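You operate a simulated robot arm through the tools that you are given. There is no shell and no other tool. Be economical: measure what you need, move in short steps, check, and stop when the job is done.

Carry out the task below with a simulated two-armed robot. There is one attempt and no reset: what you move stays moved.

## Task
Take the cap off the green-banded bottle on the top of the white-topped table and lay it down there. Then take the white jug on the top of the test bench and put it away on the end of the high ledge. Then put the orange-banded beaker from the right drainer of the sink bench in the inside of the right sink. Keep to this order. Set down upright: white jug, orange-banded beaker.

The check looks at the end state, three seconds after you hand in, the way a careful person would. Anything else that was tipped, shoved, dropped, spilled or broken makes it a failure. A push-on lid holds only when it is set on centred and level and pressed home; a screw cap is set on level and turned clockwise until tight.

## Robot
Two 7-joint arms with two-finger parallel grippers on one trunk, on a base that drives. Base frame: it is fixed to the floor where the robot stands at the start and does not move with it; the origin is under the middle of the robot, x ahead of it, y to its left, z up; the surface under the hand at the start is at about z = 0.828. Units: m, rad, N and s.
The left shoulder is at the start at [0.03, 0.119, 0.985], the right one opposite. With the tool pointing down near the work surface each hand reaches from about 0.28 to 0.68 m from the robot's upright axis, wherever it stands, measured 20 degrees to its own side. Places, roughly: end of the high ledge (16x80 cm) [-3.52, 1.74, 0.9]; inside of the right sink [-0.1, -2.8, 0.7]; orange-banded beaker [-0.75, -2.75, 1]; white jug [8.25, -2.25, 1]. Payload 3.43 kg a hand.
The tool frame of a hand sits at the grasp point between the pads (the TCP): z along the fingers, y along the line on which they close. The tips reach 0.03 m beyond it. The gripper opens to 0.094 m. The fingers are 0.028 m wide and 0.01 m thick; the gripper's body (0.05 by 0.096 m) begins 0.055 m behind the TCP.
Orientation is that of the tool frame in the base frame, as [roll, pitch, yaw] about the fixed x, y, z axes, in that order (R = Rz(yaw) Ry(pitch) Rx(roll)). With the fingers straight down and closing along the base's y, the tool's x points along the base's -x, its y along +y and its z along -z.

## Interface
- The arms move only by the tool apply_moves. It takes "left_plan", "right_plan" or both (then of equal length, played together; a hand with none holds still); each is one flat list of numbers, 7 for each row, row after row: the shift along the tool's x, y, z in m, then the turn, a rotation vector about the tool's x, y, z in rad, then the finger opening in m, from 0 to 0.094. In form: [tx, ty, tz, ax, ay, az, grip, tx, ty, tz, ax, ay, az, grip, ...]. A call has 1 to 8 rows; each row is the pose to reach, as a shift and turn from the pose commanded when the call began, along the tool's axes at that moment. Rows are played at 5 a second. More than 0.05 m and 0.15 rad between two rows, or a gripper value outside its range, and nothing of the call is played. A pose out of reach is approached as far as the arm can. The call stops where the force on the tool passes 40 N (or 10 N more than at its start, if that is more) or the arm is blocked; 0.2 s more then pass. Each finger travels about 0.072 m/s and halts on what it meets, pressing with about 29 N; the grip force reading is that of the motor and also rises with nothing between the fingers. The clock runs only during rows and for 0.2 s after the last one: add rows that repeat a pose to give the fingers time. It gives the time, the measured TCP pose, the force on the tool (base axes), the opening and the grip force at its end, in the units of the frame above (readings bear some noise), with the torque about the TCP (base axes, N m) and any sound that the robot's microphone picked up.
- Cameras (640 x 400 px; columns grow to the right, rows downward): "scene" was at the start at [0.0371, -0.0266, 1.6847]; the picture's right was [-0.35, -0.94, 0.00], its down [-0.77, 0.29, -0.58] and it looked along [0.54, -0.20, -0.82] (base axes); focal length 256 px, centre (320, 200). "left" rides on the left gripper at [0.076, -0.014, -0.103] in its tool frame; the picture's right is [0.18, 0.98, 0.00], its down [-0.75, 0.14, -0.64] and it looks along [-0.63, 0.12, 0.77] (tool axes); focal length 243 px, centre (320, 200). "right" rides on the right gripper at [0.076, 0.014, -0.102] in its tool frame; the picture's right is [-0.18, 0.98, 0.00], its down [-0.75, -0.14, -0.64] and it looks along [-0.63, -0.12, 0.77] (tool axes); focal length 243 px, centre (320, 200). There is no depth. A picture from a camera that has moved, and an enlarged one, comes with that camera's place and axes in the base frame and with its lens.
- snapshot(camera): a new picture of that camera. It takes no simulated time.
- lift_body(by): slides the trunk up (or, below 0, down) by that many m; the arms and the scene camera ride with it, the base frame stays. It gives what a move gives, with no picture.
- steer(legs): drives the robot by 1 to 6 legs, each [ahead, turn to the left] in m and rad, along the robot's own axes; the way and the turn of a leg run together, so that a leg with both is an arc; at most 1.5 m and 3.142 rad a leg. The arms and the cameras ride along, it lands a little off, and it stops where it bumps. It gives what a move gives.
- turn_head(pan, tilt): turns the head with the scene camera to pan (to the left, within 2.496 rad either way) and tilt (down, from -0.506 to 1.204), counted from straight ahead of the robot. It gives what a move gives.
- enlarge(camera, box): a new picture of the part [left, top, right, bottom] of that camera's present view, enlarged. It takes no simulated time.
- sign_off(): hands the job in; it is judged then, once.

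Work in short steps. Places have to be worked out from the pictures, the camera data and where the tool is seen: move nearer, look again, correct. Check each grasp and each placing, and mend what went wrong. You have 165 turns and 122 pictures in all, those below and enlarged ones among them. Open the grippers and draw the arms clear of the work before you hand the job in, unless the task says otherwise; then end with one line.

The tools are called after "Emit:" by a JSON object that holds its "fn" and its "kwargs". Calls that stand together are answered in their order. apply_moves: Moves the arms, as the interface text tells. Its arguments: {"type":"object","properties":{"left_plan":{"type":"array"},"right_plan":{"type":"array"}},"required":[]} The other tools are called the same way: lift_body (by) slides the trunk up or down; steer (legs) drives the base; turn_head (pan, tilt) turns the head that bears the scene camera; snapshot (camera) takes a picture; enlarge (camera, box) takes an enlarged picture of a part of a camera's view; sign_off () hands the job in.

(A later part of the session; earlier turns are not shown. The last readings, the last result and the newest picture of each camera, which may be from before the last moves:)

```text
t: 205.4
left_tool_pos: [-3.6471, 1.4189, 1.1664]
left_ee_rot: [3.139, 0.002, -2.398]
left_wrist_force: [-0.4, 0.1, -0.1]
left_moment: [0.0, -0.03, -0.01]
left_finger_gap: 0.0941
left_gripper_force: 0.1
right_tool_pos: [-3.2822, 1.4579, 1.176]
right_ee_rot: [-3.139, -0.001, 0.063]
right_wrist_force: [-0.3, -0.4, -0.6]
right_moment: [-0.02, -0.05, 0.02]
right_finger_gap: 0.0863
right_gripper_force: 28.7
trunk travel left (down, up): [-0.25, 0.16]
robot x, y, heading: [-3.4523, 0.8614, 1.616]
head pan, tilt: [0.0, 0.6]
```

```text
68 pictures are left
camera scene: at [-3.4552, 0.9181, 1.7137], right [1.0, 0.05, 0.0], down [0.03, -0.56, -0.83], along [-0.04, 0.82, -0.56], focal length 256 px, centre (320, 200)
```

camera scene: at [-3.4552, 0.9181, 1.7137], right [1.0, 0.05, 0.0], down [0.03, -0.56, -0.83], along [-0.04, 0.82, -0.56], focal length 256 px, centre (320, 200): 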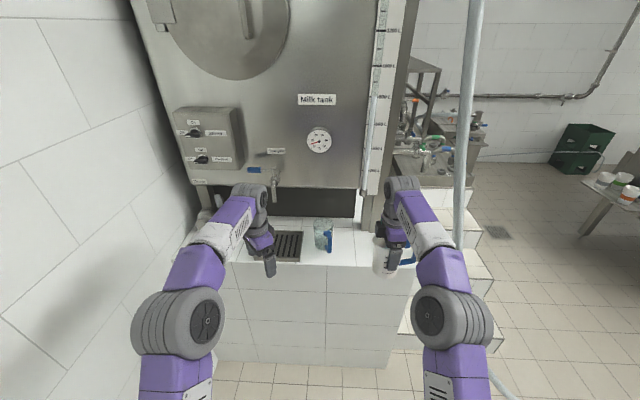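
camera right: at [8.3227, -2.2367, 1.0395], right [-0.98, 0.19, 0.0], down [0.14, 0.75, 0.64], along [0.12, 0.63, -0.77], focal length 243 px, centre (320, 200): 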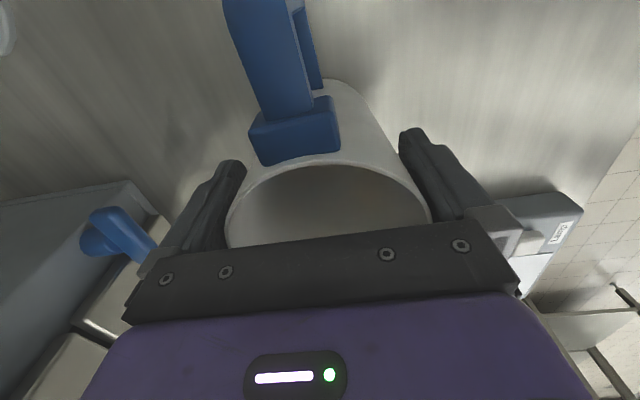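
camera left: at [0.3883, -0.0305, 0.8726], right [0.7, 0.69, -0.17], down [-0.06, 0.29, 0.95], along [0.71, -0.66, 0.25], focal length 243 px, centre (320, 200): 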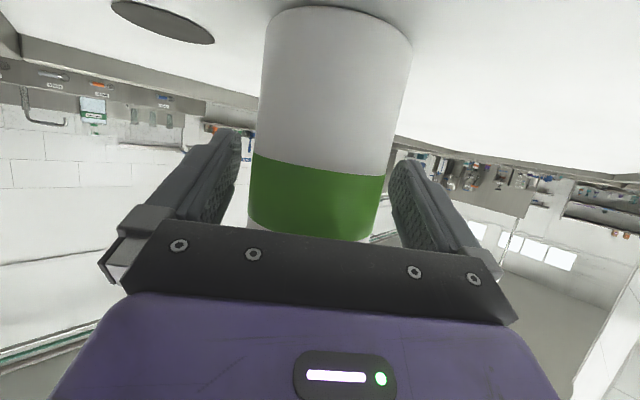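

The left hand would run into the tap, so I retract it first. Then I advance 24 cm.

Emit:
{"fn": "apply_moves", "kwargs": {"left_plan": [0.03, -0.032, 0, 0, 0, 0, 0.094, 0.06, -0.065, 0, 0, 0, 0, 0.094, 0.09, -0.097, 0, 0, 0, 0, 0.094, 0.12, -0.13, 0, 0, 0, 0, 0.094, 0.149, -0.162, 0, 0, 0, 0, 0.094]}}

Emit:
{"fn": "apply_moves", "kwargs": {"right_plan": [0.03, 0, 0, 0, 0, 0, 0.04, 0.06, 0, 0, 0, 0, 0, 0.04]}}

Emit:
{"fn": "steer", "kwargs": {"legs": [[0.2, 0]]}}

Emit:
{"fn": "turn_head", "kwargs": {"pan": -0.2, "tilt": 0.75}}

Emit:
{"fn": "snapshot", "kwargs": {"camera": "scene"}}

Emit:
{"fn": "snapshot", "kwargs": {"camera": "right"}}

```text
t: 206.6
left_tool_pos: [-3.643, 1.1944, 1.1676]
left_ee_rot: [3.138, 0.002, -2.399]
left_wrist_force: [-0.5, -0.5, 0.2]
left_moment: [0.03, -0.03, -0.02]
left_finger_gap: 0.094
left_gripper_force: 0.1
right_tool_pos: [-3.2828, 1.4565, 1.1768]
right_ee_rot: [-3.139, 0.0, 0.063]
right_wrist_force: [0.5, 0.3, -1.0]
right_moment: [0.04, -0.02, 0.01]
right_finger_gap: 0.0862
right_gripper_force: 29.0
trunk travel left (down, up): [-0.25, 0.16]
robot x, y, heading: [-3.4487, 0.86, 1.621]
head pan, tilt: [0.0, 0.6]
```

```text
t: 207.2
left_tool_pos: [-3.6423, 1.1978, 1.1663]
left_ee_rot: [3.141, 0.003, -2.398]
left_wrist_force: [0.8, 0.0, -0.3]
left_moment: [-0.03, -0.05, 0.0]
left_finger_gap: 0.094
left_gripper_force: 0.1
right_tool_pos: [-3.222, 1.4625, 1.1736]
right_ee_rot: [-3.14, 0.0, 0.066]
right_wrist_force: [-0.5, 0.0, -0.5]
right_moment: [-0.03, 0.0, -0.01]
right_finger_gap: 0.0862
right_gripper_force: 28.9
trunk travel left (down, up): [-0.25, 0.16]
robot x, y, heading: [-3.4483, 0.8645, 1.617]
head pan, tilt: [0.0, 0.6]
```

```text
t: 208.7
left_tool_pos: [-3.6518, 1.3899, 1.1665]
left_ee_rot: [3.142, 0.001, -2.396]
left_wrist_force: [-0.1, -0.2, 0.4]
left_moment: [-0.04, 0.0, 0.01]
left_finger_gap: 0.094
left_gripper_force: 0.0
right_tool_pos: [-3.233, 1.6555, 1.1748]
right_ee_rot: [-3.139, -0.002, 0.065]
right_wrist_force: [0.4, -0.3, -0.8]
right_moment: [-0.05, 0.02, -0.02]
right_finger_gap: 0.0862
right_gripper_force: 29.1
trunk travel left (down, up): [-0.25, 0.16]
robot x, y, heading: [-3.4587, 1.0561, 1.62]
head pan, tilt: [0.0, 0.6]
```

```text
t: 209.5
left_tool_pos: [-3.6514, 1.3877, 1.1671]
left_ee_rot: [3.14, 0.002, -2.395]
left_wrist_force: [-0.1, 0.5, 0.1]
left_moment: [-0.01, 0.0, 0.03]
left_finger_gap: 0.0939
left_gripper_force: 0.0
right_tool_pos: [-3.2338, 1.6549, 1.1736]
right_ee_rot: [-3.139, -0.001, 0.065]
right_wrist_force: [0.1, -0.4, -1.4]
right_moment: [0.03, -0.05, 0.01]
right_finger_gap: 0.0864
right_gripper_force: 29.1
trunk travel left (down, up): [-0.25, 0.16]
robot x, y, heading: [-3.464, 1.0521, 1.616]
head pan, tilt: [-0.201, 0.75]
```

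```text
67 pictures are left
camera scene: at [-3.448, 1.1044, 1.7009], right [0.99, -0.15, 0.0], down [-0.1, -0.67, -0.73], along [0.11, 0.72, -0.68], focal length 256 px, centre (320, 200)
```

scene: 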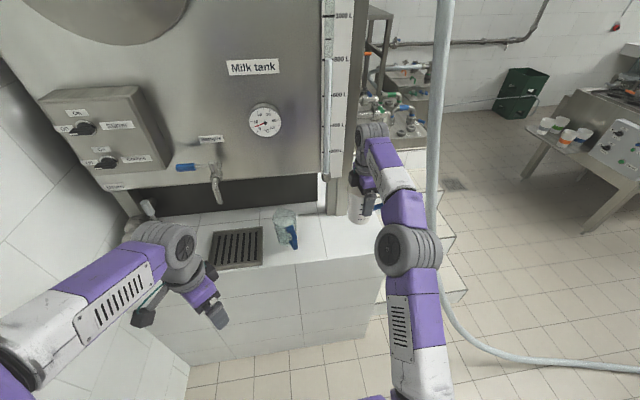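

```text
66 pictures are left
camera right: at [-3.1564, 1.6451, 1.2757], right [-0.12, -0.99, 0.0], down [-0.76, 0.09, 0.64], along [-0.64, 0.08, -0.77], focal length 243 px, centre (320, 200)
```

right: 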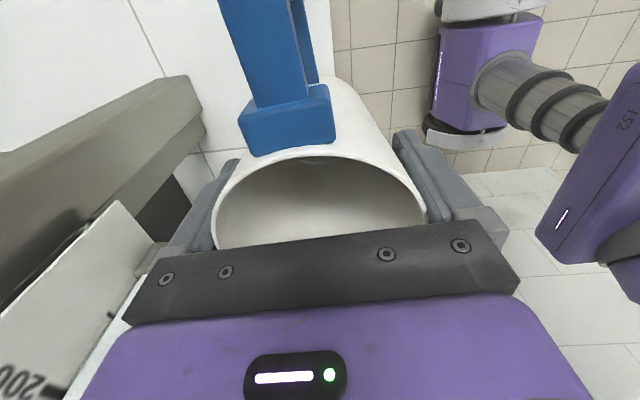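

The vat leg's front is at y of about 1.84 and the path is clear. I move the jug 5.5 cm in over the ledge and lower it to about 3 cm above.

Emit:
{"fn": "apply_moves", "kwargs": {"right_plan": [0, -0.03, 0, 0, 0, 0, 0.04, 0, -0.055, 0, 0, 0, 0, 0.04, 0, -0.055, 0.04, 0, 0, 0, 0.04, 0, -0.055, 0.08, 0, 0, 0, 0.04, 0, -0.055, 0.12, 0, 0, 0, 0.04, 0, -0.055, 0.14, 0, 0, 0, 0.04]}}

Emit:
{"fn": "enlarge", "kwargs": {"camera": "scene", "box": [270, 120, 430, 270]}}

```text
t: 210.9
left_tool_pos: [-3.6516, 1.3886, 1.1679]
left_ee_rot: [3.138, 0.002, -2.396]
left_wrist_force: [0.1, 0.5, 0.7]
left_moment: [0.01, -0.03, 0.02]
left_finger_gap: 0.0936
left_gripper_force: 0.1
right_tool_pos: [-3.2389, 1.7053, 1.0313]
right_ee_rot: [-3.141, 0.0, 0.064]
right_wrist_force: [-0.5, -0.2, -0.4]
right_moment: [0.01, 0.0, 0.0]
right_finger_gap: 0.0865
right_gripper_force: 28.9
right hand out of reach, approached as far as the arm can: row 1, 2, 3, 4, 5, 6
trunk travel left (down, up): [-0.25, 0.16]
robot x, y, heading: [-3.4622, 1.0535, 1.62]
head pan, tilt: [-0.201, 0.75]
```

```text
2.67 times, centred on (350, 195) of scene
camera zoom: at [-3.4481, 1.1045, 1.7008], right [0.99, -0.15, 0.0], down [-0.1, -0.67, -0.73], along [0.11, 0.72, -0.68], focal length 683 px, centre (240, 213)
```

zoom: 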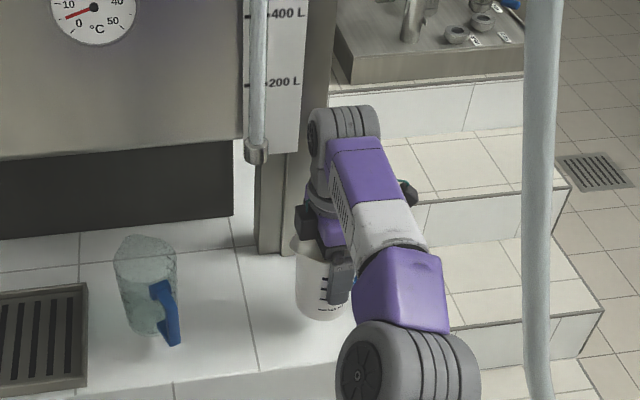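

The arm is at the edge of its reach. I draw the hand back 5 cm and drive the base 5 cm forward instead.

Emit:
{"fn": "apply_moves", "kwargs": {"right_plan": [0, 0.03, 0, 0, 0, 0, 0.04, 0, 0.06, 0, 0, 0, 0, 0.04]}}

Emit:
{"fn": "steer", "kwargs": {"legs": [[0.06, 0]]}}

```text
t: 211.5
left_tool_pos: [-3.652, 1.3879, 1.1683]
left_ee_rot: [3.139, 0.003, -2.396]
left_wrist_force: [-0.4, -0.1, -1.3]
left_moment: [0.0, 0.01, 0.01]
left_finger_gap: 0.0941
left_gripper_force: 0.0
right_tool_pos: [-3.2338, 1.6458, 1.0319]
right_ee_rot: [-3.139, 0.002, 0.064]
right_wrist_force: [-0.3, 0.5, -1.7]
right_moment: [0.0, 0.02, -0.03]
right_finger_gap: 0.0863
right_gripper_force: 28.9
trunk travel left (down, up): [-0.25, 0.16]
robot x, y, heading: [-3.4597, 1.0573, 1.62]
head pan, tilt: [-0.201, 0.75]
```

```text
t: 212.4
left_tool_pos: [-3.6546, 1.4518, 1.167]
left_ee_rot: [3.141, 0.001, -2.396]
left_wrist_force: [0.3, 1.0, 0.0]
left_moment: [-0.05, 0.01, 0.04]
left_finger_gap: 0.0941
left_gripper_force: 0.0
right_tool_pos: [-3.2367, 1.7093, 1.0322]
right_ee_rot: [-3.14, 0.001, 0.065]
right_wrist_force: [0.0, 1.4, 0.1]
right_moment: [-0.05, 0.02, -0.02]
right_finger_gap: 0.086
right_gripper_force: 29.3
trunk travel left (down, up): [-0.25, 0.16]
robot x, y, heading: [-3.4652, 1.1137, 1.622]
head pan, tilt: [-0.201, 0.75]
```

Position is good at (-3.237, 1.709). I lower in small steps until contact.

Emit:
{"fn": "apply_moves", "kwargs": {"right_plan": [0, 0, 0.006, 0, 0, 0, 0.04, 0, 0, 0.012, 0, 0, 0, 0.04, 0, 0, 0.018, 0, 0, 0, 0.04, 0, 0, 0.022, 0, 0, 0, 0.04]}}

Emit:
{"fn": "enlarge", "kwargs": {"camera": "scene", "box": [300, 150, 400, 250]}}

```text
t: 213.4
left_tool_pos: [-3.6557, 1.4497, 1.1677]
left_ee_rot: [3.139, 0.003, -2.396]
left_wrist_force: [0.2, -0.2, 0.0]
left_moment: [-0.04, 0.04, 0.04]
left_finger_gap: 0.0939
left_gripper_force: 0.1
right_tool_pos: [-3.2364, 1.7085, 1.0102]
right_ee_rot: [3.141, 0.0, 0.065]
right_wrist_force: [-0.4, -0.4, -1.1]
right_moment: [0.0, -0.02, -0.02]
right_finger_gap: 0.0861
right_gripper_force: 28.9
trunk travel left (down, up): [-0.25, 0.16]
robot x, y, heading: [-3.467, 1.1156, 1.618]
head pan, tilt: [-0.201, 0.75]
```

```text
4.00 times, centred on (350, 200) of scene
camera zoom: at [-3.451, 1.1661, 1.7008], right [0.99, -0.15, 0.0], down [-0.1, -0.67, -0.73], along [0.11, 0.72, -0.68], focal length 1024 px, centre (200, 200)
```

zoom: 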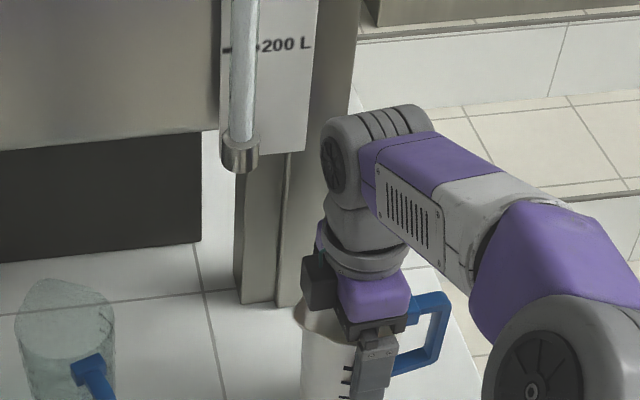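

No contact yet, so I continue in 3 mm steps.

Emit:
{"fn": "apply_moves", "kwargs": {"right_plan": [0, 0, 0.003, 0, 0, 0, 0.04, 0, 0, 0.006, 0, 0, 0, 0.04, 0, 0, 0.009, 0, 0, 0, 0.04, 0, 0, 0.012, 0, 0, 0, 0.04]}}

```text
t: 214.4
left_tool_pos: [-3.6562, 1.4508, 1.1678]
left_ee_rot: [3.14, 0.002, -2.396]
left_wrist_force: [0.0, 0.4, 0.3]
left_moment: [0.03, -0.04, -0.05]
left_finger_gap: 0.0939
left_gripper_force: 0.0
right_tool_pos: [-3.2362, 1.7079, 0.9968]
right_ee_rot: [-3.14, 0.0, 0.064]
right_wrist_force: [-0.1, 0.1, -0.9]
right_moment: [0.01, -0.04, -0.01]
right_finger_gap: 0.0861
right_gripper_force: 29.4
trunk travel left (down, up): [-0.25, 0.16]
robot x, y, heading: [-3.4606, 1.117, 1.623]
head pan, tilt: [-0.201, 0.75]
```

Emit:
{"fn": "apply_moves", "kwargs": {"right_plan": [0, 0, 0.003, 0, 0, 0, 0.04, 0, 0, 0.006, 0, 0, 0, 0.04, 0, 0, 0.009, 0, 0, 0, 0.04, 0, 0, 0.012, 0, 0, 0, 0.04]}}

Emit:
{"fn": "snapshot", "kwargs": {"camera": "right"}}

Emit:
{"fn": "snapshot", "kwargs": {"camera": "left"}}

```text
t: 215.4
left_tool_pos: [-3.6552, 1.4499, 1.1685]
left_ee_rot: [3.14, 0.003, -2.396]
left_wrist_force: [-0.2, 0.6, 0.4]
left_moment: [0.02, -0.04, -0.02]
left_finger_gap: 0.0939
left_gripper_force: 0.0
right_tool_pos: [-3.2364, 1.7076, 0.9866]
right_ee_rot: [-3.137, 0.002, 0.065]
right_wrist_force: [0.2, 0.7, 4.0]
right_moment: [-0.11, -0.12, 0.06]
right_finger_gap: 0.0863
right_gripper_force: 28.9
trunk travel left (down, up): [-0.25, 0.16]
robot x, y, heading: [-3.4605, 1.1104, 1.62]
head pan, tilt: [-0.201, 0.75]
```

```text
63 pictures are left
camera right: at [-3.1595, 1.6982, 1.0876], right [-0.12, -0.99, 0.0], down [-0.76, 0.09, 0.64], along [-0.64, 0.08, -0.77], focal length 243 px, centre (320, 200)
```

right: 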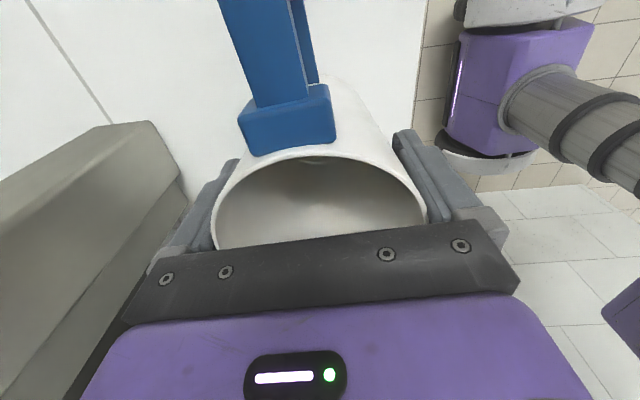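

```text
62 pictures are left
camera left: at [-3.7016, 1.3879, 1.2695], right [-0.8, 0.6, 0.0], down [0.46, 0.61, 0.64], along [0.38, 0.52, -0.77], focal length 243 px, centre (320, 200)
```

left: 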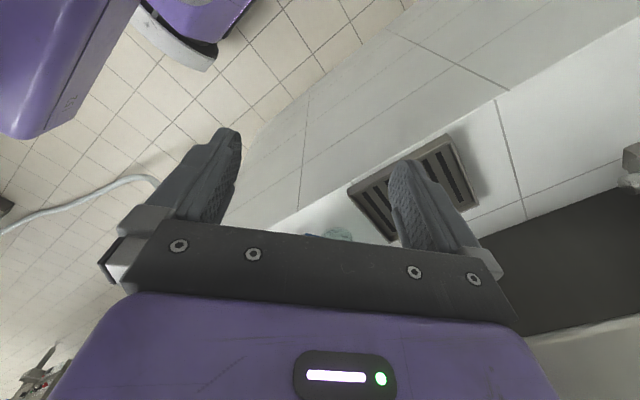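

Contact (4 N) at TCP z of 0.987. I press 1 mm more and then open fully.

Emit:
{"fn": "apply_moves", "kwargs": {"right_plan": [0, 0, 0.001, 0, 0, 0, 0.04, 0, 0, 0.001, 0, 0, 0, 0.088, 0, 0, 0, 0, 0, 0, 0.094, 0, 0, 0, 0, 0, 0, 0.094]}}

Emit:
{"fn": "snapshot", "kwargs": {"camera": "right"}}

```text
t: 216.4
left_tool_pos: [-3.6555, 1.4496, 1.1684]
left_ee_rot: [3.14, 0.002, -2.396]
left_wrist_force: [-1.1, -0.7, 0.2]
left_moment: [-0.04, 0.0, 0.02]
left_finger_gap: 0.0942
left_gripper_force: 0.1
right_tool_pos: [-3.2367, 1.7079, 0.9867]
right_ee_rot: [-3.139, 0.001, 0.066]
right_wrist_force: [-0.6, 0.1, -0.2]
right_moment: [0.03, -0.01, 0.0]
right_finger_gap: 0.0938
right_gripper_force: 0.0
trunk travel left (down, up): [-0.25, 0.16]
robot x, y, heading: [-3.4695, 1.1163, 1.622]
head pan, tilt: [-0.201, 0.75]
```

```text
61 pictures are left
camera right: at [-3.1595, 1.6989, 1.0872], right [-0.12, -0.99, 0.0], down [-0.76, 0.09, 0.64], along [-0.64, 0.08, -0.77], focal length 243 px, centre (320, 200)
```

right: 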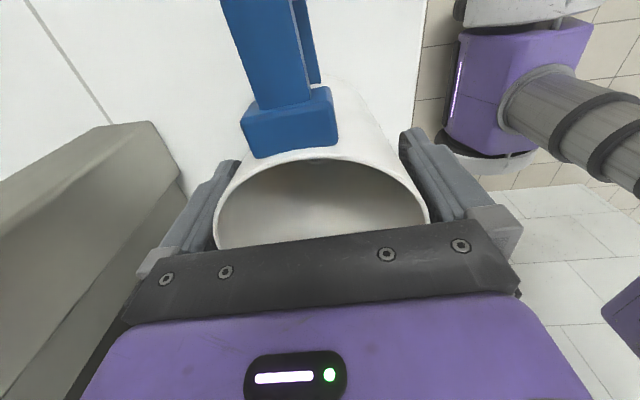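

The jug is centred with a small gap on each side. I rise straight up.

Emit:
{"fn": "apply_moves", "kwargs": {"right_plan": [0, 0, -0.01, 0, 0, 0, 0.094, 0, 0, -0.03, 0, 0, 0, 0.094, 0, 0, -0.06, 0, 0, 0, 0.094, 0, 0, -0.1, 0, 0, 0, 0.094, 0, 0, -0.14, 0, 0, 0, 0.094, 0, 0, -0.18, 0, 0, 0, 0.094]}}

Emit:
{"fn": "snapshot", "kwargs": {"camera": "right"}}

Emit:
{"fn": "enlarge", "kwargs": {"camera": "scene", "box": [240, 150, 400, 280]}}

```text
t: 217.8
left_tool_pos: [-3.6546, 1.4496, 1.1679]
left_ee_rot: [3.139, 0.002, -2.396]
left_wrist_force: [0.3, -0.6, -0.5]
left_moment: [0.0, 0.0, 0.01]
left_finger_gap: 0.094
left_gripper_force: 0.1
right_tool_pos: [-3.2389, 1.705, 1.1682]
right_ee_rot: [-3.14, 0.0, 0.067]
right_wrist_force: [0.1, 0.4, -0.9]
right_moment: [0.0, -0.03, -0.01]
right_finger_gap: 0.0941
right_gripper_force: 0.1
trunk travel left (down, up): [-0.25, 0.16]
robot x, y, heading: [-3.4652, 1.1165, 1.619]
head pan, tilt: [-0.201, 0.75]
```

```text
60 pictures are left
camera right: at [-3.1616, 1.6956, 1.2703], right [-0.12, -0.99, 0.0], down [-0.76, 0.09, 0.64], along [-0.64, 0.08, -0.77], focal length 243 px, centre (320, 200)
```

right: 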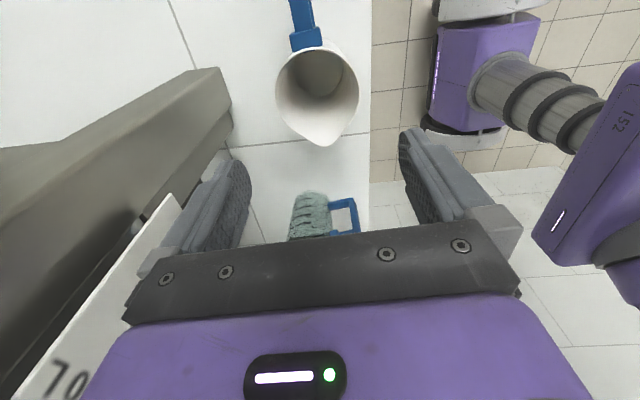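

```text
3.08 times, centred on (320, 215) of scene
camera zoom: at [-3.4515, 1.1656, 1.7008], right [0.99, -0.15, 0.0], down [-0.1, -0.67, -0.73], along [0.11, 0.72, -0.68], focal length 788 px, centre (320, 154)
```

zoom: 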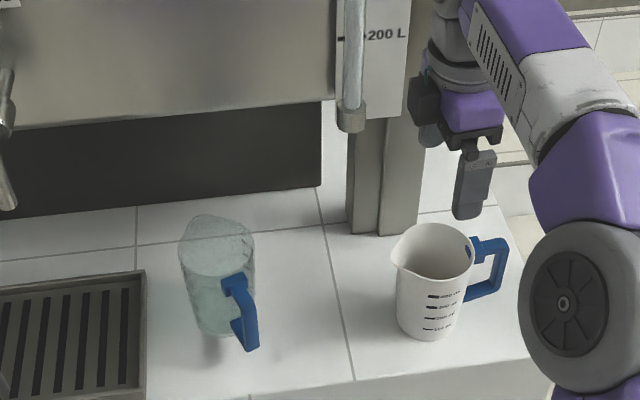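

The white jug stands upright on the end of the ledge, clear of everything. I back off 0.6 m.

Emit:
{"fn": "steer", "kwargs": {"legs": [[-0.6, 0]]}}

Emit:
{"fn": "apply_moves", "kwargs": {"left_plan": [-0.03, 0.032, 0, 0, 0, 0, 0.094, -0.06, 0.065, 0, 0, 0, 0, 0.094, -0.09, 0.097, 0, 0, 0, 0, 0.094, -0.12, 0.13, 0, 0, 0, 0, 0.094, -0.149, 0.162, 0, 0, 0, 0, 0.094]}}

Emit:
{"fn": "steer", "kwargs": {"legs": [[0, -1.96]]}}

Emit:
{"fn": "turn_head", "kwargs": {"pan": 0, "tilt": 0.55}}

Emit:
{"fn": "snapshot", "kwargs": {"camera": "scene"}}

```text
t: 221.2
left_tool_pos: [-3.6251, 0.8529, 1.167]
left_ee_rot: [3.142, 0.001, -2.406]
left_wrist_force: [0.2, -0.3, 0.0]
left_moment: [0.01, -0.03, 0.01]
left_finger_gap: 0.0938
left_gripper_force: 0.1
right_tool_pos: [-3.2042, 1.1038, 1.1694]
right_ee_rot: [-3.14, 0.001, 0.055]
right_wrist_force: [-0.1, 0.2, -0.3]
right_moment: [0.07, -0.02, 0.0]
right_finger_gap: 0.094
right_gripper_force: 0.0
trunk travel left (down, up): [-0.25, 0.16]
robot x, y, heading: [-3.4376, 0.5201, 1.609]
head pan, tilt: [-0.201, 0.75]
```

```text
t: 222.4
left_tool_pos: [-3.6221, 1.0736, 1.1655]
left_ee_rot: [-3.139, 0.001, -2.409]
left_wrist_force: [0.4, 0.3, 0.0]
left_moment: [0.0, -0.01, 0.01]
left_finger_gap: 0.0939
left_gripper_force: 0.1
right_tool_pos: [-3.2053, 1.1064, 1.1681]
right_ee_rot: [3.142, -0.001, 0.055]
right_wrist_force: [-0.5, 0.4, -0.1]
right_moment: [-0.02, 0.03, 0.0]
right_finger_gap: 0.094
right_gripper_force: 0.0
trunk travel left (down, up): [-0.25, 0.16]
robot x, y, heading: [-3.4382, 0.5173, 1.61]
head pan, tilt: [-0.201, 0.75]
```

```text
t: 227.6
left_tool_pos: [-2.8567, 0.4525, 1.1656]
left_ee_rot: [3.14, 0.002, 1.873]
left_wrist_force: [-0.5, -0.6, -0.1]
left_moment: [-0.04, 0.01, 0.03]
left_finger_gap: 0.0941
left_gripper_force: 0.2
right_tool_pos: [-3.0019, 0.0589, 1.1675]
right_ee_rot: [-3.14, 0.0, -1.947]
right_wrist_force: [-1.1, 0.4, -0.1]
right_moment: [0.02, 0.0, 0.03]
right_finger_gap: 0.094
right_gripper_force: 0.0
trunk travel left (down, up): [-0.25, 0.16]
robot x, y, heading: [-3.4381, 0.5161, -0.393]
head pan, tilt: [-0.201, 0.75]
```

```text
t: 228.3
left_tool_pos: [-2.8559, 0.4512, 1.1666]
left_ee_rot: [3.139, 0.004, 1.877]
left_wrist_force: [0.2, -0.3, 1.0]
left_moment: [0.01, -0.04, 0.01]
left_finger_gap: 0.094
left_gripper_force: 0.1
right_tool_pos: [-3.0009, 0.0592, 1.1681]
right_ee_rot: [-3.139, 0.0, -1.947]
right_wrist_force: [0.4, 0.5, 0.0]
right_moment: [0.01, 0.02, 0.01]
right_finger_gap: 0.0939
right_gripper_force: 0.1
trunk travel left (down, up): [-0.25, 0.16]
robot x, y, heading: [-3.4386, 0.5154, -0.392]
head pan, tilt: [0.0, 0.55]
```

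```text
58 pictures are left
camera scene: at [-3.3836, 0.4922, 1.7182], right [-0.38, -0.92, 0.0], down [-0.48, 0.2, -0.85], along [0.79, -0.33, -0.52], focal length 256 px, centre (320, 200)
```

scene: 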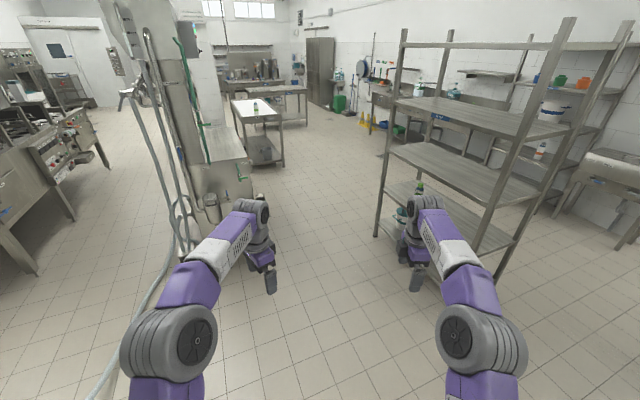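

The way ahead is open between the machine and the rack. I drive straight along heading -0.41.

Emit:
{"fn": "steer", "kwargs": {"legs": [[0, -0.018], [1.35, 0]]}}

Emit:
{"fn": "snapshot", "kwargs": {"camera": "scene"}}

```text
t: 235.3
left_tool_pos: [-1.6302, -0.0375, 1.1662]
left_ee_rot: [3.14, 0.002, 1.9]
left_wrist_force: [-0.3, -0.2, -0.5]
left_moment: [0.04, 0.01, 0.03]
left_finger_gap: 0.0939
left_gripper_force: 0.0
right_tool_pos: [-1.7654, -0.433, 1.1693]
right_ee_rot: [-3.138, 0.001, -1.924]
right_wrist_force: [-0.2, -0.2, -0.4]
right_moment: [0.01, 0.04, 0.01]
right_finger_gap: 0.0941
right_gripper_force: 0.0
trunk travel left (down, up): [-0.25, 0.16]
robot x, y, heading: [-2.2132, 0.0107, -0.369]
head pan, tilt: [0.0, 0.55]
```

```text
57 pictures are left
camera scene: at [-2.1581, -0.0098, 1.7182], right [-0.36, -0.93, 0.0], down [-0.49, 0.19, -0.85], along [0.8, -0.31, -0.52], focal length 256 px, centre (320, 200)
```

scene: 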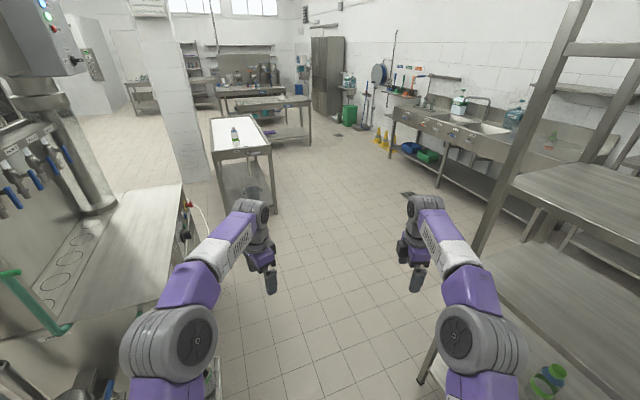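

The rack post is at about (-1.67, -0.91), giving roughly 0.35 m clearance. I go on 1.35 m and then look at the sink bench.

Emit:
{"fn": "steer", "kwargs": {"legs": [[1.35, 0], [0, -1.0]]}}

Emit:
{"fn": "snapshot", "kwargs": {"camera": "scene"}}

```text
t: 244.5
left_tool_pos: [-0.7102, -0.9821, 1.1673]
left_ee_rot: [3.14, 0.001, 0.892]
left_wrist_force: [0.6, -0.1, 0.7]
left_moment: [0.03, -0.02, -0.02]
left_finger_gap: 0.0944
left_gripper_force: 0.0
right_tool_pos: [-1.1178, -1.0781, 1.1685]
right_ee_rot: [-3.139, 0.001, -2.93]
right_wrist_force: [-0.1, 0.6, 0.3]
right_moment: [0.0, -0.03, -0.02]
right_finger_gap: 0.0939
right_gripper_force: 0.2
trunk travel left (down, up): [-0.25, 0.16]
robot x, y, heading: [-0.9784, -0.4626, -1.375]
head pan, tilt: [0.0, 0.55]
```

```text
56 pictures are left
camera scene: at [-0.9686, -0.5215, 1.7182], right [-0.98, -0.19, 0.0], down [-0.1, 0.51, -0.85], along [0.17, -0.84, -0.52], focal length 256 px, centre (320, 200)
```

scene: 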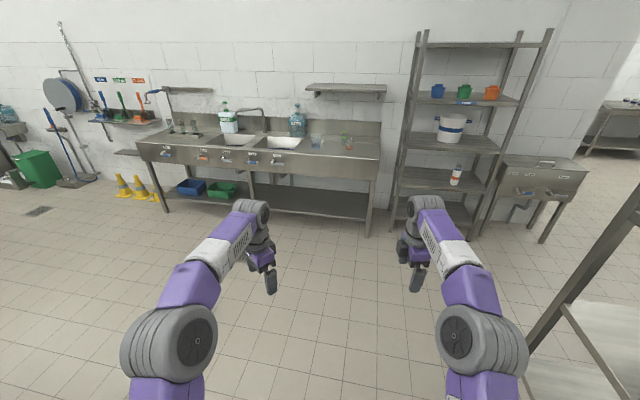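

Two or three vessels stand on the right drainer. I zoom in.

Emit:
{"fn": "enlarge", "kwargs": {"camera": "scene", "box": [210, 90, 390, 190]}}

```text
3.56 times, centred on (300, 140) of scene
camera zoom: at [-0.9686, -0.5215, 1.7182], right [-0.98, -0.19, 0.0], down [-0.1, 0.51, -0.85], along [0.17, -0.84, -0.52], focal length 910 px, centre (391, 413)
```

zoom: 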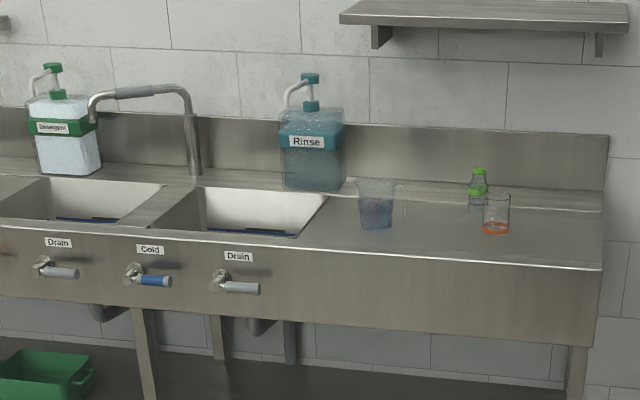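

The orange-banded beaker is at about (-0.785, -2.82); a green-capped bottle stands behind it and the right sink spans x from -0.28 to 0.12. I drive up facing the bench.

Emit:
{"fn": "steer", "kwargs": {"legs": [[0, 0.044], [1.5, 0], [0, -0.24]]}}

Emit:
{"fn": "turn_head", "kwargs": {"pan": -0.2, "tilt": 0.75}}

Emit:
{"fn": "snapshot", "kwargs": {"camera": "scene"}}

```text
t: 253.2
left_tool_pos: [-0.5037, -2.4876, 1.1664]
left_ee_rot: [3.14, 0.002, 0.664]
left_wrist_force: [1.1, -0.1, 0.2]
left_moment: [-0.04, -0.01, -0.02]
left_finger_gap: 0.0938
left_gripper_force: 0.0
right_tool_pos: [-0.9221, -2.4881, 1.1688]
right_ee_rot: [-3.141, 0.0, 3.124]
right_wrist_force: [-0.3, 0.0, 0.2]
right_moment: [-0.01, -0.03, 0.0]
right_finger_gap: 0.0941
right_gripper_force: 0.0
trunk travel left (down, up): [-0.25, 0.16]
robot x, y, heading: [-0.6463, -1.9185, -1.601]
head pan, tilt: [0.0, 0.55]
```

```text
t: 253.9
left_tool_pos: [-0.5044, -2.4877, 1.1657]
left_ee_rot: [3.14, 0.002, 0.665]
left_wrist_force: [-0.2, 0.6, -0.3]
left_moment: [0.0, -0.03, 0.03]
left_finger_gap: 0.0942
left_gripper_force: 0.1
right_tool_pos: [-0.9218, -2.4886, 1.169]
right_ee_rot: [-3.14, 0.001, 3.123]
right_wrist_force: [-0.2, 0.0, 0.0]
right_moment: [-0.01, -0.01, -0.02]
right_finger_gap: 0.0941
right_gripper_force: 0.1
trunk travel left (down, up): [-0.25, 0.16]
robot x, y, heading: [-0.6466, -1.9179, -1.604]
head pan, tilt: [-0.201, 0.75]
```

```text
54 pictures are left
camera scene: at [-0.6669, -1.9709, 1.7009], right [-0.97, 0.23, 0.0], down [0.16, 0.66, -0.73], along [-0.17, -0.71, -0.68], focal length 256 px, centre (320, 200)
```

scene: 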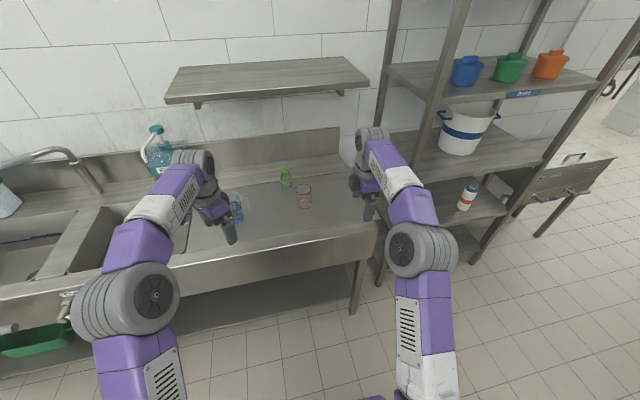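

Bench z comes out near 0.90 and the beaker near (-0.788, -2.77). I retract the left hand and then advance 23 cm.

Emit:
{"fn": "apply_moves", "kwargs": {"left_plan": [0.03, -0.039, 0, 0, 0, 0, 0.094, 0.06, -0.078, 0, 0, 0, 0, 0.094, 0.09, -0.117, 0, 0, 0, 0, 0.094, 0.123, -0.157, 0, 0, 0, 0, 0.094]}}

Emit:
{"fn": "apply_moves", "kwargs": {"right_plan": [0, 0.04, 0, 0, 0, 0, 0.094, 0, 0.08, 0, 0, 0, 0, 0.094, 0, 0.13, 0, 0, 0, 0, 0.094]}}

Emit:
{"fn": "steer", "kwargs": {"legs": [[0.23, 0]]}}

Emit:
{"fn": "snapshot", "kwargs": {"camera": "scene"}}

Emit:
{"fn": "snapshot", "kwargs": {"camera": "right"}}

```text
refused: row 4 steps farther than a row can; nothing moved
```

```text
t: 254.7
left_tool_pos: [-0.5046, -2.4853, 1.1677]
left_ee_rot: [3.139, 0.003, 0.664]
left_wrist_force: [-1.1, 1.1, 0.7]
left_moment: [-0.04, -0.01, -0.03]
left_finger_gap: 0.0941
left_gripper_force: 0.1
right_tool_pos: [-0.9208, -2.3564, 1.167]
right_ee_rot: [-3.136, 0.0, 3.123]
right_wrist_force: [-0.6, 0.1, -0.4]
right_moment: [-0.07, 0.0, 0.03]
right_finger_gap: 0.094
right_gripper_force: 0.2
trunk travel left (down, up): [-0.25, 0.16]
robot x, y, heading: [-0.6481, -1.9178, -1.602]
head pan, tilt: [-0.201, 0.75]
```

```text
t: 256.4
left_tool_pos: [-0.5158, -2.7195, 1.1662]
left_ee_rot: [3.14, 0.002, 0.656]
left_wrist_force: [0.9, 0.5, -0.3]
left_moment: [0.0, -0.02, 0.02]
left_finger_gap: 0.0941
left_gripper_force: 0.1
right_tool_pos: [-0.9325, -2.5904, 1.1638]
right_ee_rot: [3.141, 0.001, 3.117]
right_wrist_force: [0.5, -0.2, -0.6]
right_moment: [0.0, 0.0, -0.01]
right_finger_gap: 0.0939
right_gripper_force: 0.2
trunk travel left (down, up): [-0.25, 0.16]
robot x, y, heading: [-0.658, -2.1503, -1.611]
head pan, tilt: [-0.201, 0.75]
```

```text
53 pictures are left
camera scene: at [-0.676, -2.2033, 1.7008], right [-0.97, 0.24, 0.0], down [0.16, 0.66, -0.73], along [-0.17, -0.71, -0.68], focal length 256 px, centre (320, 200)
```

scene: 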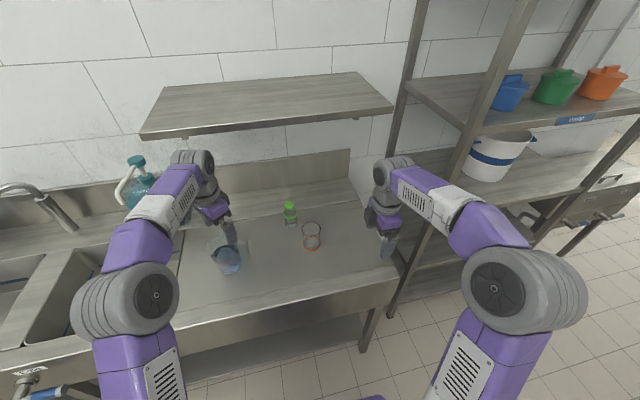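

```text
52 pictures are left
camera right: at [-1.0079, -2.5737, 1.2658], right [0.21, 0.98, 0.0], down [0.75, -0.16, 0.64], along [0.63, -0.13, -0.77], focal length 243 px, centre (320, 200)
```

right: 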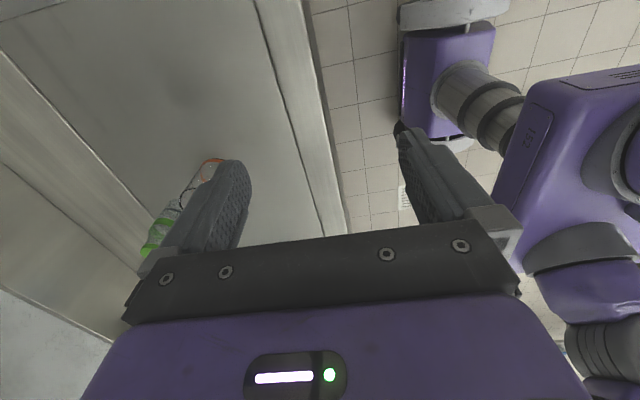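

The left retract row was refused (the step was slightly too long), but nothing was touched. I retract it now in legal steps and zoom in on the beaker.

Emit:
{"fn": "apply_moves", "kwargs": {"left_plan": [0.027, -0.035, 0, 0, 0, 0, 0.094, 0.054, -0.07, 0, 0, 0, 0, 0.094, 0.082, -0.107, 0, 0, 0, 0, 0.094, 0.11, -0.143, 0, 0, 0, 0, 0.094]}}

Emit:
{"fn": "enlarge", "kwargs": {"camera": "scene", "box": [190, 190, 350, 290]}}

```text
t: 257.4
left_tool_pos: [-0.5182, -2.5381, 1.1666]
left_ee_rot: [3.14, 0.004, 0.657]
left_wrist_force: [-0.4, 0.0, 0.3]
left_moment: [-0.02, 0.01, 0.01]
left_finger_gap: 0.0939
left_gripper_force: 0.0
right_tool_pos: [-0.9318, -2.5883, 1.1655]
right_ee_rot: [-3.14, 0.002, 3.116]
right_wrist_force: [-0.1, 0.3, -0.4]
right_moment: [-0.02, 0.02, 0.01]
right_finger_gap: 0.0945
right_gripper_force: 0.1
trunk travel left (down, up): [-0.25, 0.16]
robot x, y, heading: [-0.6549, -2.1512, -1.612]
head pan, tilt: [-0.201, 0.75]
```

```text
4.00 times, centred on (270, 240) of scene
camera zoom: at [-0.6756, -2.2012, 1.7009], right [-0.97, 0.24, 0.0], down [0.16, 0.66, -0.73], along [-0.17, -0.71, -0.68], focal length 1024 px, centre (520, 40)
```

zoom: 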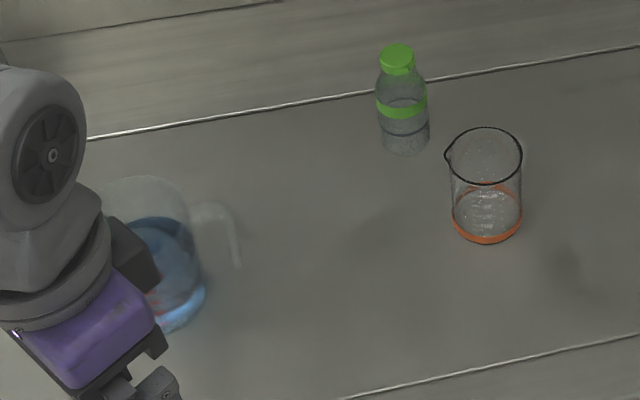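

The beaker's centre is at about (-0.789, -2.815), its base z near 0.885 and rim near 0.97. I drive 6 cm closer and then bring the right hand above it.

Emit:
{"fn": "steer", "kwargs": {"legs": [[0.06, 0]]}}

Emit:
{"fn": "apply_moves", "kwargs": {"right_plan": [-0.035, -0.035, 0, 0, 0, 0, 0.094, -0.07, -0.07, 0, 0, 0, 0, 0.094, -0.105, -0.105, 0, 0, 0, 0, 0.094, -0.14, -0.14, 0, 0, 0, 0, 0.094, -0.15, -0.16, 0.03, 0, 0, 0, 0.094]}}

Emit:
{"fn": "snapshot", "kwargs": {"camera": "right"}}

Emit:
{"fn": "snapshot", "kwargs": {"camera": "scene"}}

```text
t: 258.4
left_tool_pos: [-0.5218, -2.6002, 1.1657]
left_ee_rot: [-3.141, 0.002, 0.654]
left_wrist_force: [0.6, -0.8, 0.4]
left_moment: [0.01, 0.02, -0.03]
left_finger_gap: 0.0939
left_gripper_force: 0.1
right_tool_pos: [-0.934, -2.6494, 1.1636]
right_ee_rot: [3.141, -0.001, 3.118]
right_wrist_force: [-0.2, -0.9, -1.3]
right_moment: [0.03, -0.03, 0.0]
right_finger_gap: 0.094
right_gripper_force: 0.0
trunk travel left (down, up): [-0.25, 0.16]
robot x, y, heading: [-0.6605, -2.2099, -1.612]
head pan, tilt: [-0.201, 0.75]
```

```text
t: 259.6
left_tool_pos: [-0.522, -2.5983, 1.1667]
left_ee_rot: [3.139, 0.001, 0.655]
left_wrist_force: [-0.9, 0.0, 0.7]
left_moment: [-0.02, 0.01, 0.01]
left_finger_gap: 0.0941
left_gripper_force: 0.0
right_tool_pos: [-0.7903, -2.8115, 1.132]
right_ee_rot: [-3.141, 0.002, 3.119]
right_wrist_force: [-0.2, 0.4, 0.8]
right_moment: [0.04, -0.01, 0.0]
right_finger_gap: 0.0938
right_gripper_force: 0.0
trunk travel left (down, up): [-0.25, 0.16]
robot x, y, heading: [-0.6602, -2.2084, -1.612]
head pan, tilt: [-0.201, 0.75]
```

```text
50 pictures are left
camera right: at [-0.8658, -2.7967, 1.2333], right [0.21, 0.98, 0.0], down [0.75, -0.16, 0.64], along [0.63, -0.13, -0.77], focal length 243 px, centre (320, 200)
```

right: 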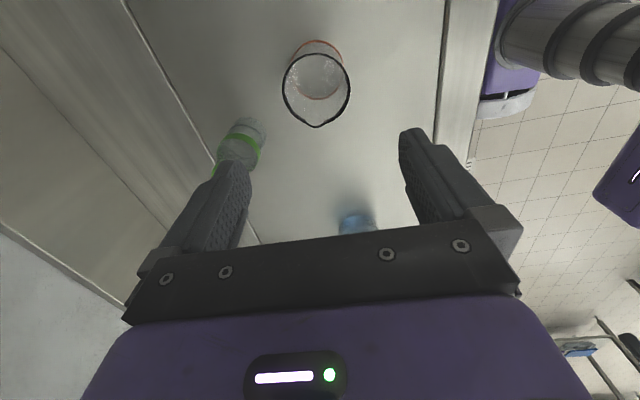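

```text
49 pictures are left
camera scene: at [-0.6789, -2.2615, 1.7008], right [-0.97, 0.24, 0.0], down [0.16, 0.66, -0.73], along [-0.17, -0.71, -0.68], focal length 256 px, centre (320, 200)
```

scene: 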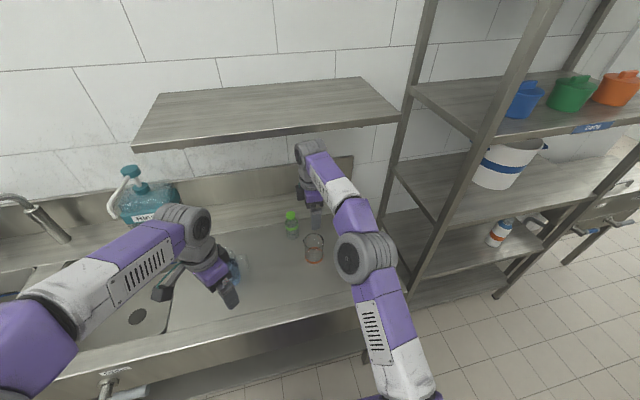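

The beaker is measured at (-0.796, -2.812), and the hand is 5 mm off in x only. I correct and descend partway.

Emit:
{"fn": "apply_moves", "kwargs": {"right_plan": [0.003, 0, 0.04, 0, 0, 0, 0.09, 0.005, 0, 0.08, 0, 0, 0, 0.09, 0.005, 0, 0.11, 0, 0, 0, 0.09]}}

Emit:
{"fn": "snapshot", "kwargs": {"camera": "right"}}

```text
t: 260.4
left_tool_pos: [-0.5218, -2.5981, 1.1682]
left_ee_rot: [3.141, 0.001, 0.653]
left_wrist_force: [0.5, -0.8, -1.0]
left_moment: [-0.03, 0.01, 0.02]
left_finger_gap: 0.094
left_gripper_force: 0.0
right_tool_pos: [-0.7936, -2.8115, 1.0246]
right_ee_rot: [-3.141, 0.001, 3.116]
right_wrist_force: [0.1, 0.6, -0.1]
right_moment: [0.0, 0.0, -0.03]
right_finger_gap: 0.0896
right_gripper_force: 0.0
trunk travel left (down, up): [-0.25, 0.16]
robot x, y, heading: [-0.6629, -2.2128, -1.607]
head pan, tilt: [-0.201, 0.75]
```

```text
48 pictures are left
camera right: at [-0.8692, -2.7953, 1.1267], right [0.21, 0.98, 0.0], down [0.75, -0.16, 0.64], along [0.63, -0.14, -0.77], focal length 243 px, centre (320, 200)
```

right: 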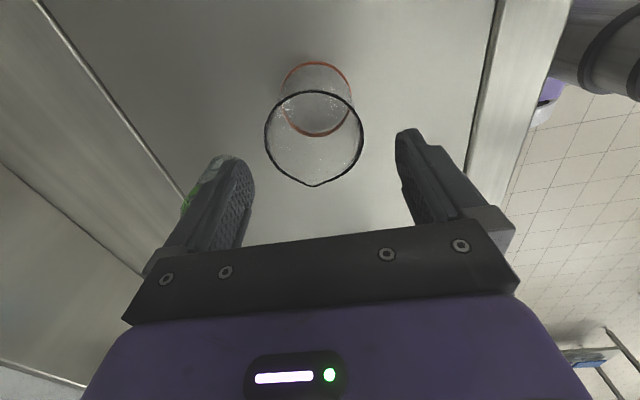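

The beaker is 4 mm farther toward -y. I shift and descend to the grasp height.

Emit:
{"fn": "apply_moves", "kwargs": {"right_plan": [0.001, -0.004, 0.02, 0, 0, 0, 0.09, 0.001, -0.004, 0.045, 0, 0, 0, 0.09, 0.001, -0.004, 0.07, 0, 0, 0, 0.09, 0.001, -0.004, 0.092, 0, 0, 0, 0.09]}}

Emit:
{"fn": "snapshot", "kwargs": {"camera": "right"}}

```text
t: 261.4
left_tool_pos: [-0.5205, -2.598, 1.1666]
left_ee_rot: [3.14, 0.003, 0.654]
left_wrist_force: [-0.1, 0.7, 0.6]
left_moment: [-0.01, 0.01, 0.02]
left_finger_gap: 0.0937
left_gripper_force: 0.0
right_tool_pos: [-0.7938, -2.8145, 0.9341]
right_ee_rot: [-3.139, 0.002, 3.117]
right_wrist_force: [0.6, 0.2, 0.1]
right_moment: [-0.05, 0.01, 0.01]
right_finger_gap: 0.0897
right_gripper_force: 0.0
trunk travel left (down, up): [-0.25, 0.16]
robot x, y, heading: [-0.663, -2.2106, -1.605]
head pan, tilt: [-0.201, 0.75]
```

```text
47 pictures are left
camera right: at [-0.8693, -2.7997, 1.035], right [0.21, 0.98, 0.0], down [0.75, -0.16, 0.64], along [0.63, -0.14, -0.77], focal length 243 px, centre (320, 200)
```

right: 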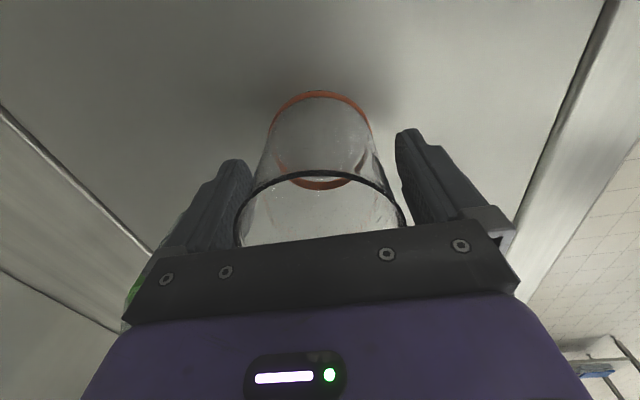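

Centred on the beaker. I close gently, with the target just under its width.

Emit:
{"fn": "apply_moves", "kwargs": {"right_plan": [0, 0, 0, 0, 0, 0, 0.08, 0, 0, 0, 0, 0, 0, 0.072, 0, 0, 0, 0, 0, 0, 0.064, 0, 0, 0, 0, 0, 0, 0.058, 0, 0, 0, 0, 0, 0, 0.058]}}

```text
t: 262.6
left_tool_pos: [-0.5214, -2.5973, 1.166]
left_ee_rot: [3.141, 0.002, 0.654]
left_wrist_force: [0.0, 0.3, -0.2]
left_moment: [0.0, 0.01, -0.02]
left_finger_gap: 0.094
left_gripper_force: 0.0
right_tool_pos: [-0.7937, -2.8156, 0.9337]
right_ee_rot: [-3.141, 0.0, 3.117]
right_wrist_force: [-0.6, -0.6, 0.0]
right_moment: [0.01, 0.0, 0.05]
right_finger_gap: 0.0712
right_gripper_force: 28.5
trunk travel left (down, up): [-0.25, 0.16]
robot x, y, heading: [-0.6585, -2.2093, -1.614]
head pan, tilt: [-0.201, 0.75]
```

Gripped at 71 mm. I lift it by 20 cm.

Emit:
{"fn": "apply_moves", "kwargs": {"right_plan": [0, 0, -0.01, 0, 0, 0, 0.058, 0, 0, -0.03, 0, 0, 0, 0.058, 0, 0, -0.06, 0, 0, 0, 0.058, 0, 0, -0.1, 0, 0, 0, 0.058, 0, 0, -0.14, 0, 0, 0, 0.058, 0, 0, -0.18, 0, 0, 0, 0.058, 0, 0, -0.21, 0, 0, 0, 0.058]}}

Emit:
{"fn": "snapshot", "kwargs": {"camera": "scene"}}

```text
t: 264.2
left_tool_pos: [-0.5209, -2.5991, 1.1668]
left_ee_rot: [3.139, 0.001, 0.654]
left_wrist_force: [0.1, 0.1, -0.3]
left_moment: [0.0, 0.02, -0.01]
left_finger_gap: 0.0941
left_gripper_force: 0.0
right_tool_pos: [-0.7944, -2.8151, 1.145]
right_ee_rot: [-3.141, -0.001, 3.116]
right_wrist_force: [0.7, -0.2, -1.1]
right_moment: [-0.02, 0.04, 0.03]
right_finger_gap: 0.0713
right_gripper_force: 28.9
trunk travel left (down, up): [-0.25, 0.16]
robot x, y, heading: [-0.6581, -2.2096, -1.608]
head pan, tilt: [-0.201, 0.75]
```

```text
46 pictures are left
camera scene: at [-0.6781, -2.2611, 1.7008], right [-0.97, 0.24, 0.0], down [0.16, 0.66, -0.73], along [-0.18, -0.71, -0.68], focal length 256 px, centre (320, 200)
```

scene: 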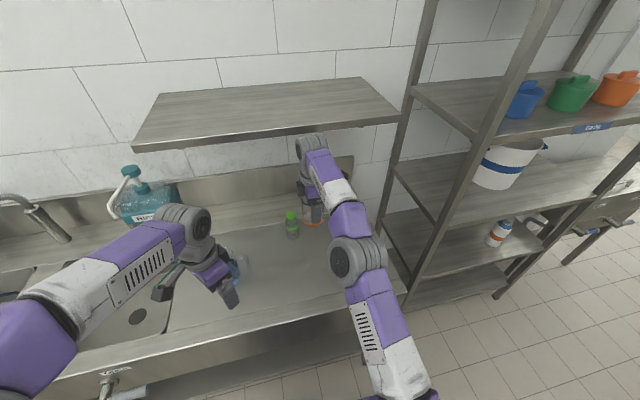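

The beaker is lifted cleanly and the green bottle stands undisturbed. I back off 0.5 m, go sideways by turn–drive–turn, and face the right sink.

Emit:
{"fn": "steer", "kwargs": {"legs": [[-0.5, 0], [0, 1.6], [0.67, 0], [0, -1.57]]}}

Emit:
{"fn": "turn_head", "kwargs": {"pan": -0.1, "tilt": 0.75}}

Emit:
{"fn": "snapshot", "kwargs": {"camera": "scene"}}

```text
t: 278.2
left_tool_pos: [0.1748, -2.119, 1.1661]
left_ee_rot: [3.139, 0.003, 0.642]
left_wrist_force: [-0.4, 0.0, -0.2]
left_moment: [0.03, 0.02, 0.06]
left_finger_gap: 0.094
left_gripper_force: 0.1
right_tool_pos: [-0.1005, -2.3339, 1.145]
right_ee_rot: [-3.14, 0.0, 3.106]
right_wrist_force: [-0.1, 0.4, -0.9]
right_moment: [0.01, -0.04, 0.04]
right_finger_gap: 0.0699
right_gripper_force: 29.3
trunk travel left (down, up): [-0.25, 0.16]
robot x, y, heading: [0.0415, -1.728, -1.625]
head pan, tilt: [-0.201, 0.75]
```

```text
t: 278.9
left_tool_pos: [0.1753, -2.1195, 1.1669]
left_ee_rot: [3.14, 0.003, 0.642]
left_wrist_force: [0.1, -0.4, -0.2]
left_moment: [-0.01, 0.05, 0.01]
left_finger_gap: 0.0939
left_gripper_force: 0.0
right_tool_pos: [-0.1003, -2.3322, 1.143]
right_ee_rot: [-3.141, 0.0, 3.103]
right_wrist_force: [-0.1, -0.8, -1.1]
right_moment: [-0.01, 0.01, 0.01]
right_finger_gap: 0.07
right_gripper_force: 29.1
trunk travel left (down, up): [-0.25, 0.16]
robot x, y, heading: [0.0413, -1.7243, -1.626]
head pan, tilt: [-0.099, 0.75]
```

```text
45 pictures are left
camera scene: at [0.0294, -1.7821, 1.7008], right [-0.99, 0.15, 0.0], down [0.1, 0.67, -0.73], along [-0.11, -0.72, -0.68], focal length 256 px, centre (320, 200)
```

scene: 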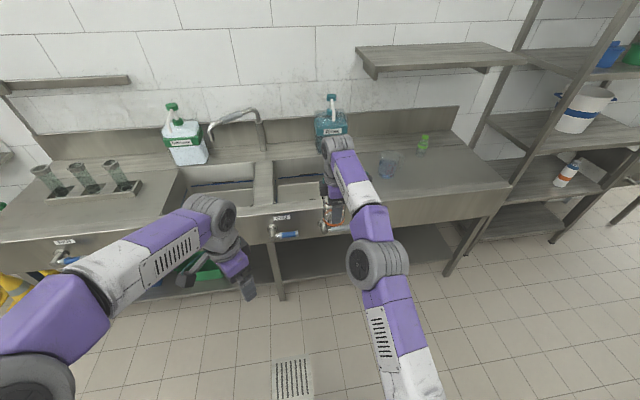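

The hand with the beaker is at (-0.10, -2.33) and the right sink spans x -0.28..0.10 and y -2.66..-3.0. I turn slightly and drive 0.44 m forward.

Emit:
{"fn": "steer", "kwargs": {"legs": [[0, 0.04], [0.44, 0]]}}

Emit:
{"fn": "snapshot", "kwargs": {"camera": "scene"}}

Emit:
{"fn": "snapshot", "kwargs": {"camera": "right"}}

```text
t: 281.9
left_tool_pos: [0.1806, -2.5521, 1.1655]
left_ee_rot: [3.139, 0.003, 0.675]
left_wrist_force: [-0.2, -0.3, -0.3]
left_moment: [0.0, 0.04, 0.0]
left_finger_gap: 0.094
left_gripper_force: 0.0
right_tool_pos: [-0.0882, -2.7754, 1.143]
right_ee_rot: [-3.141, 0.001, 3.139]
right_wrist_force: [1.0, 0.4, -1.3]
right_moment: [0.02, -0.02, -0.04]
right_finger_gap: 0.0704
right_gripper_force: 29.2
trunk travel left (down, up): [-0.25, 0.16]
robot x, y, heading: [0.0314, -2.1697, -1.584]
head pan, tilt: [-0.099, 0.75]
```

```text
44 pictures are left
camera scene: at [0.024, -2.2201, 1.7008], right [-0.99, 0.12, 0.0], down [0.08, 0.68, -0.73], along [-0.09, -0.73, -0.68], focal length 256 px, centre (320, 200)
```

scene: 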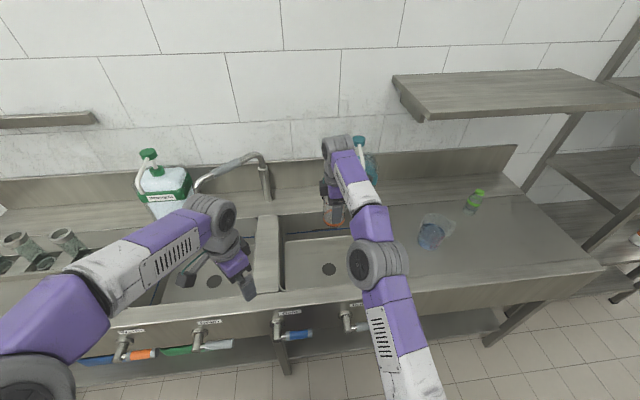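

```text
43 pictures are left
camera right: at [-0.1633, -2.7605, 1.2454], right [0.19, 0.98, 0.0], down [0.75, -0.14, 0.64], along [0.63, -0.12, -0.77], focal length 243 px, centre (320, 200)
```

right: 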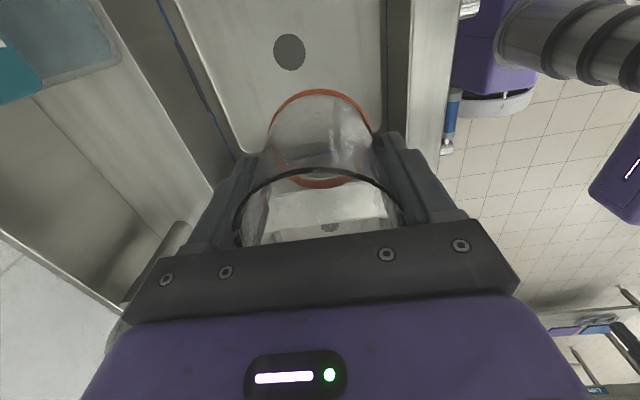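

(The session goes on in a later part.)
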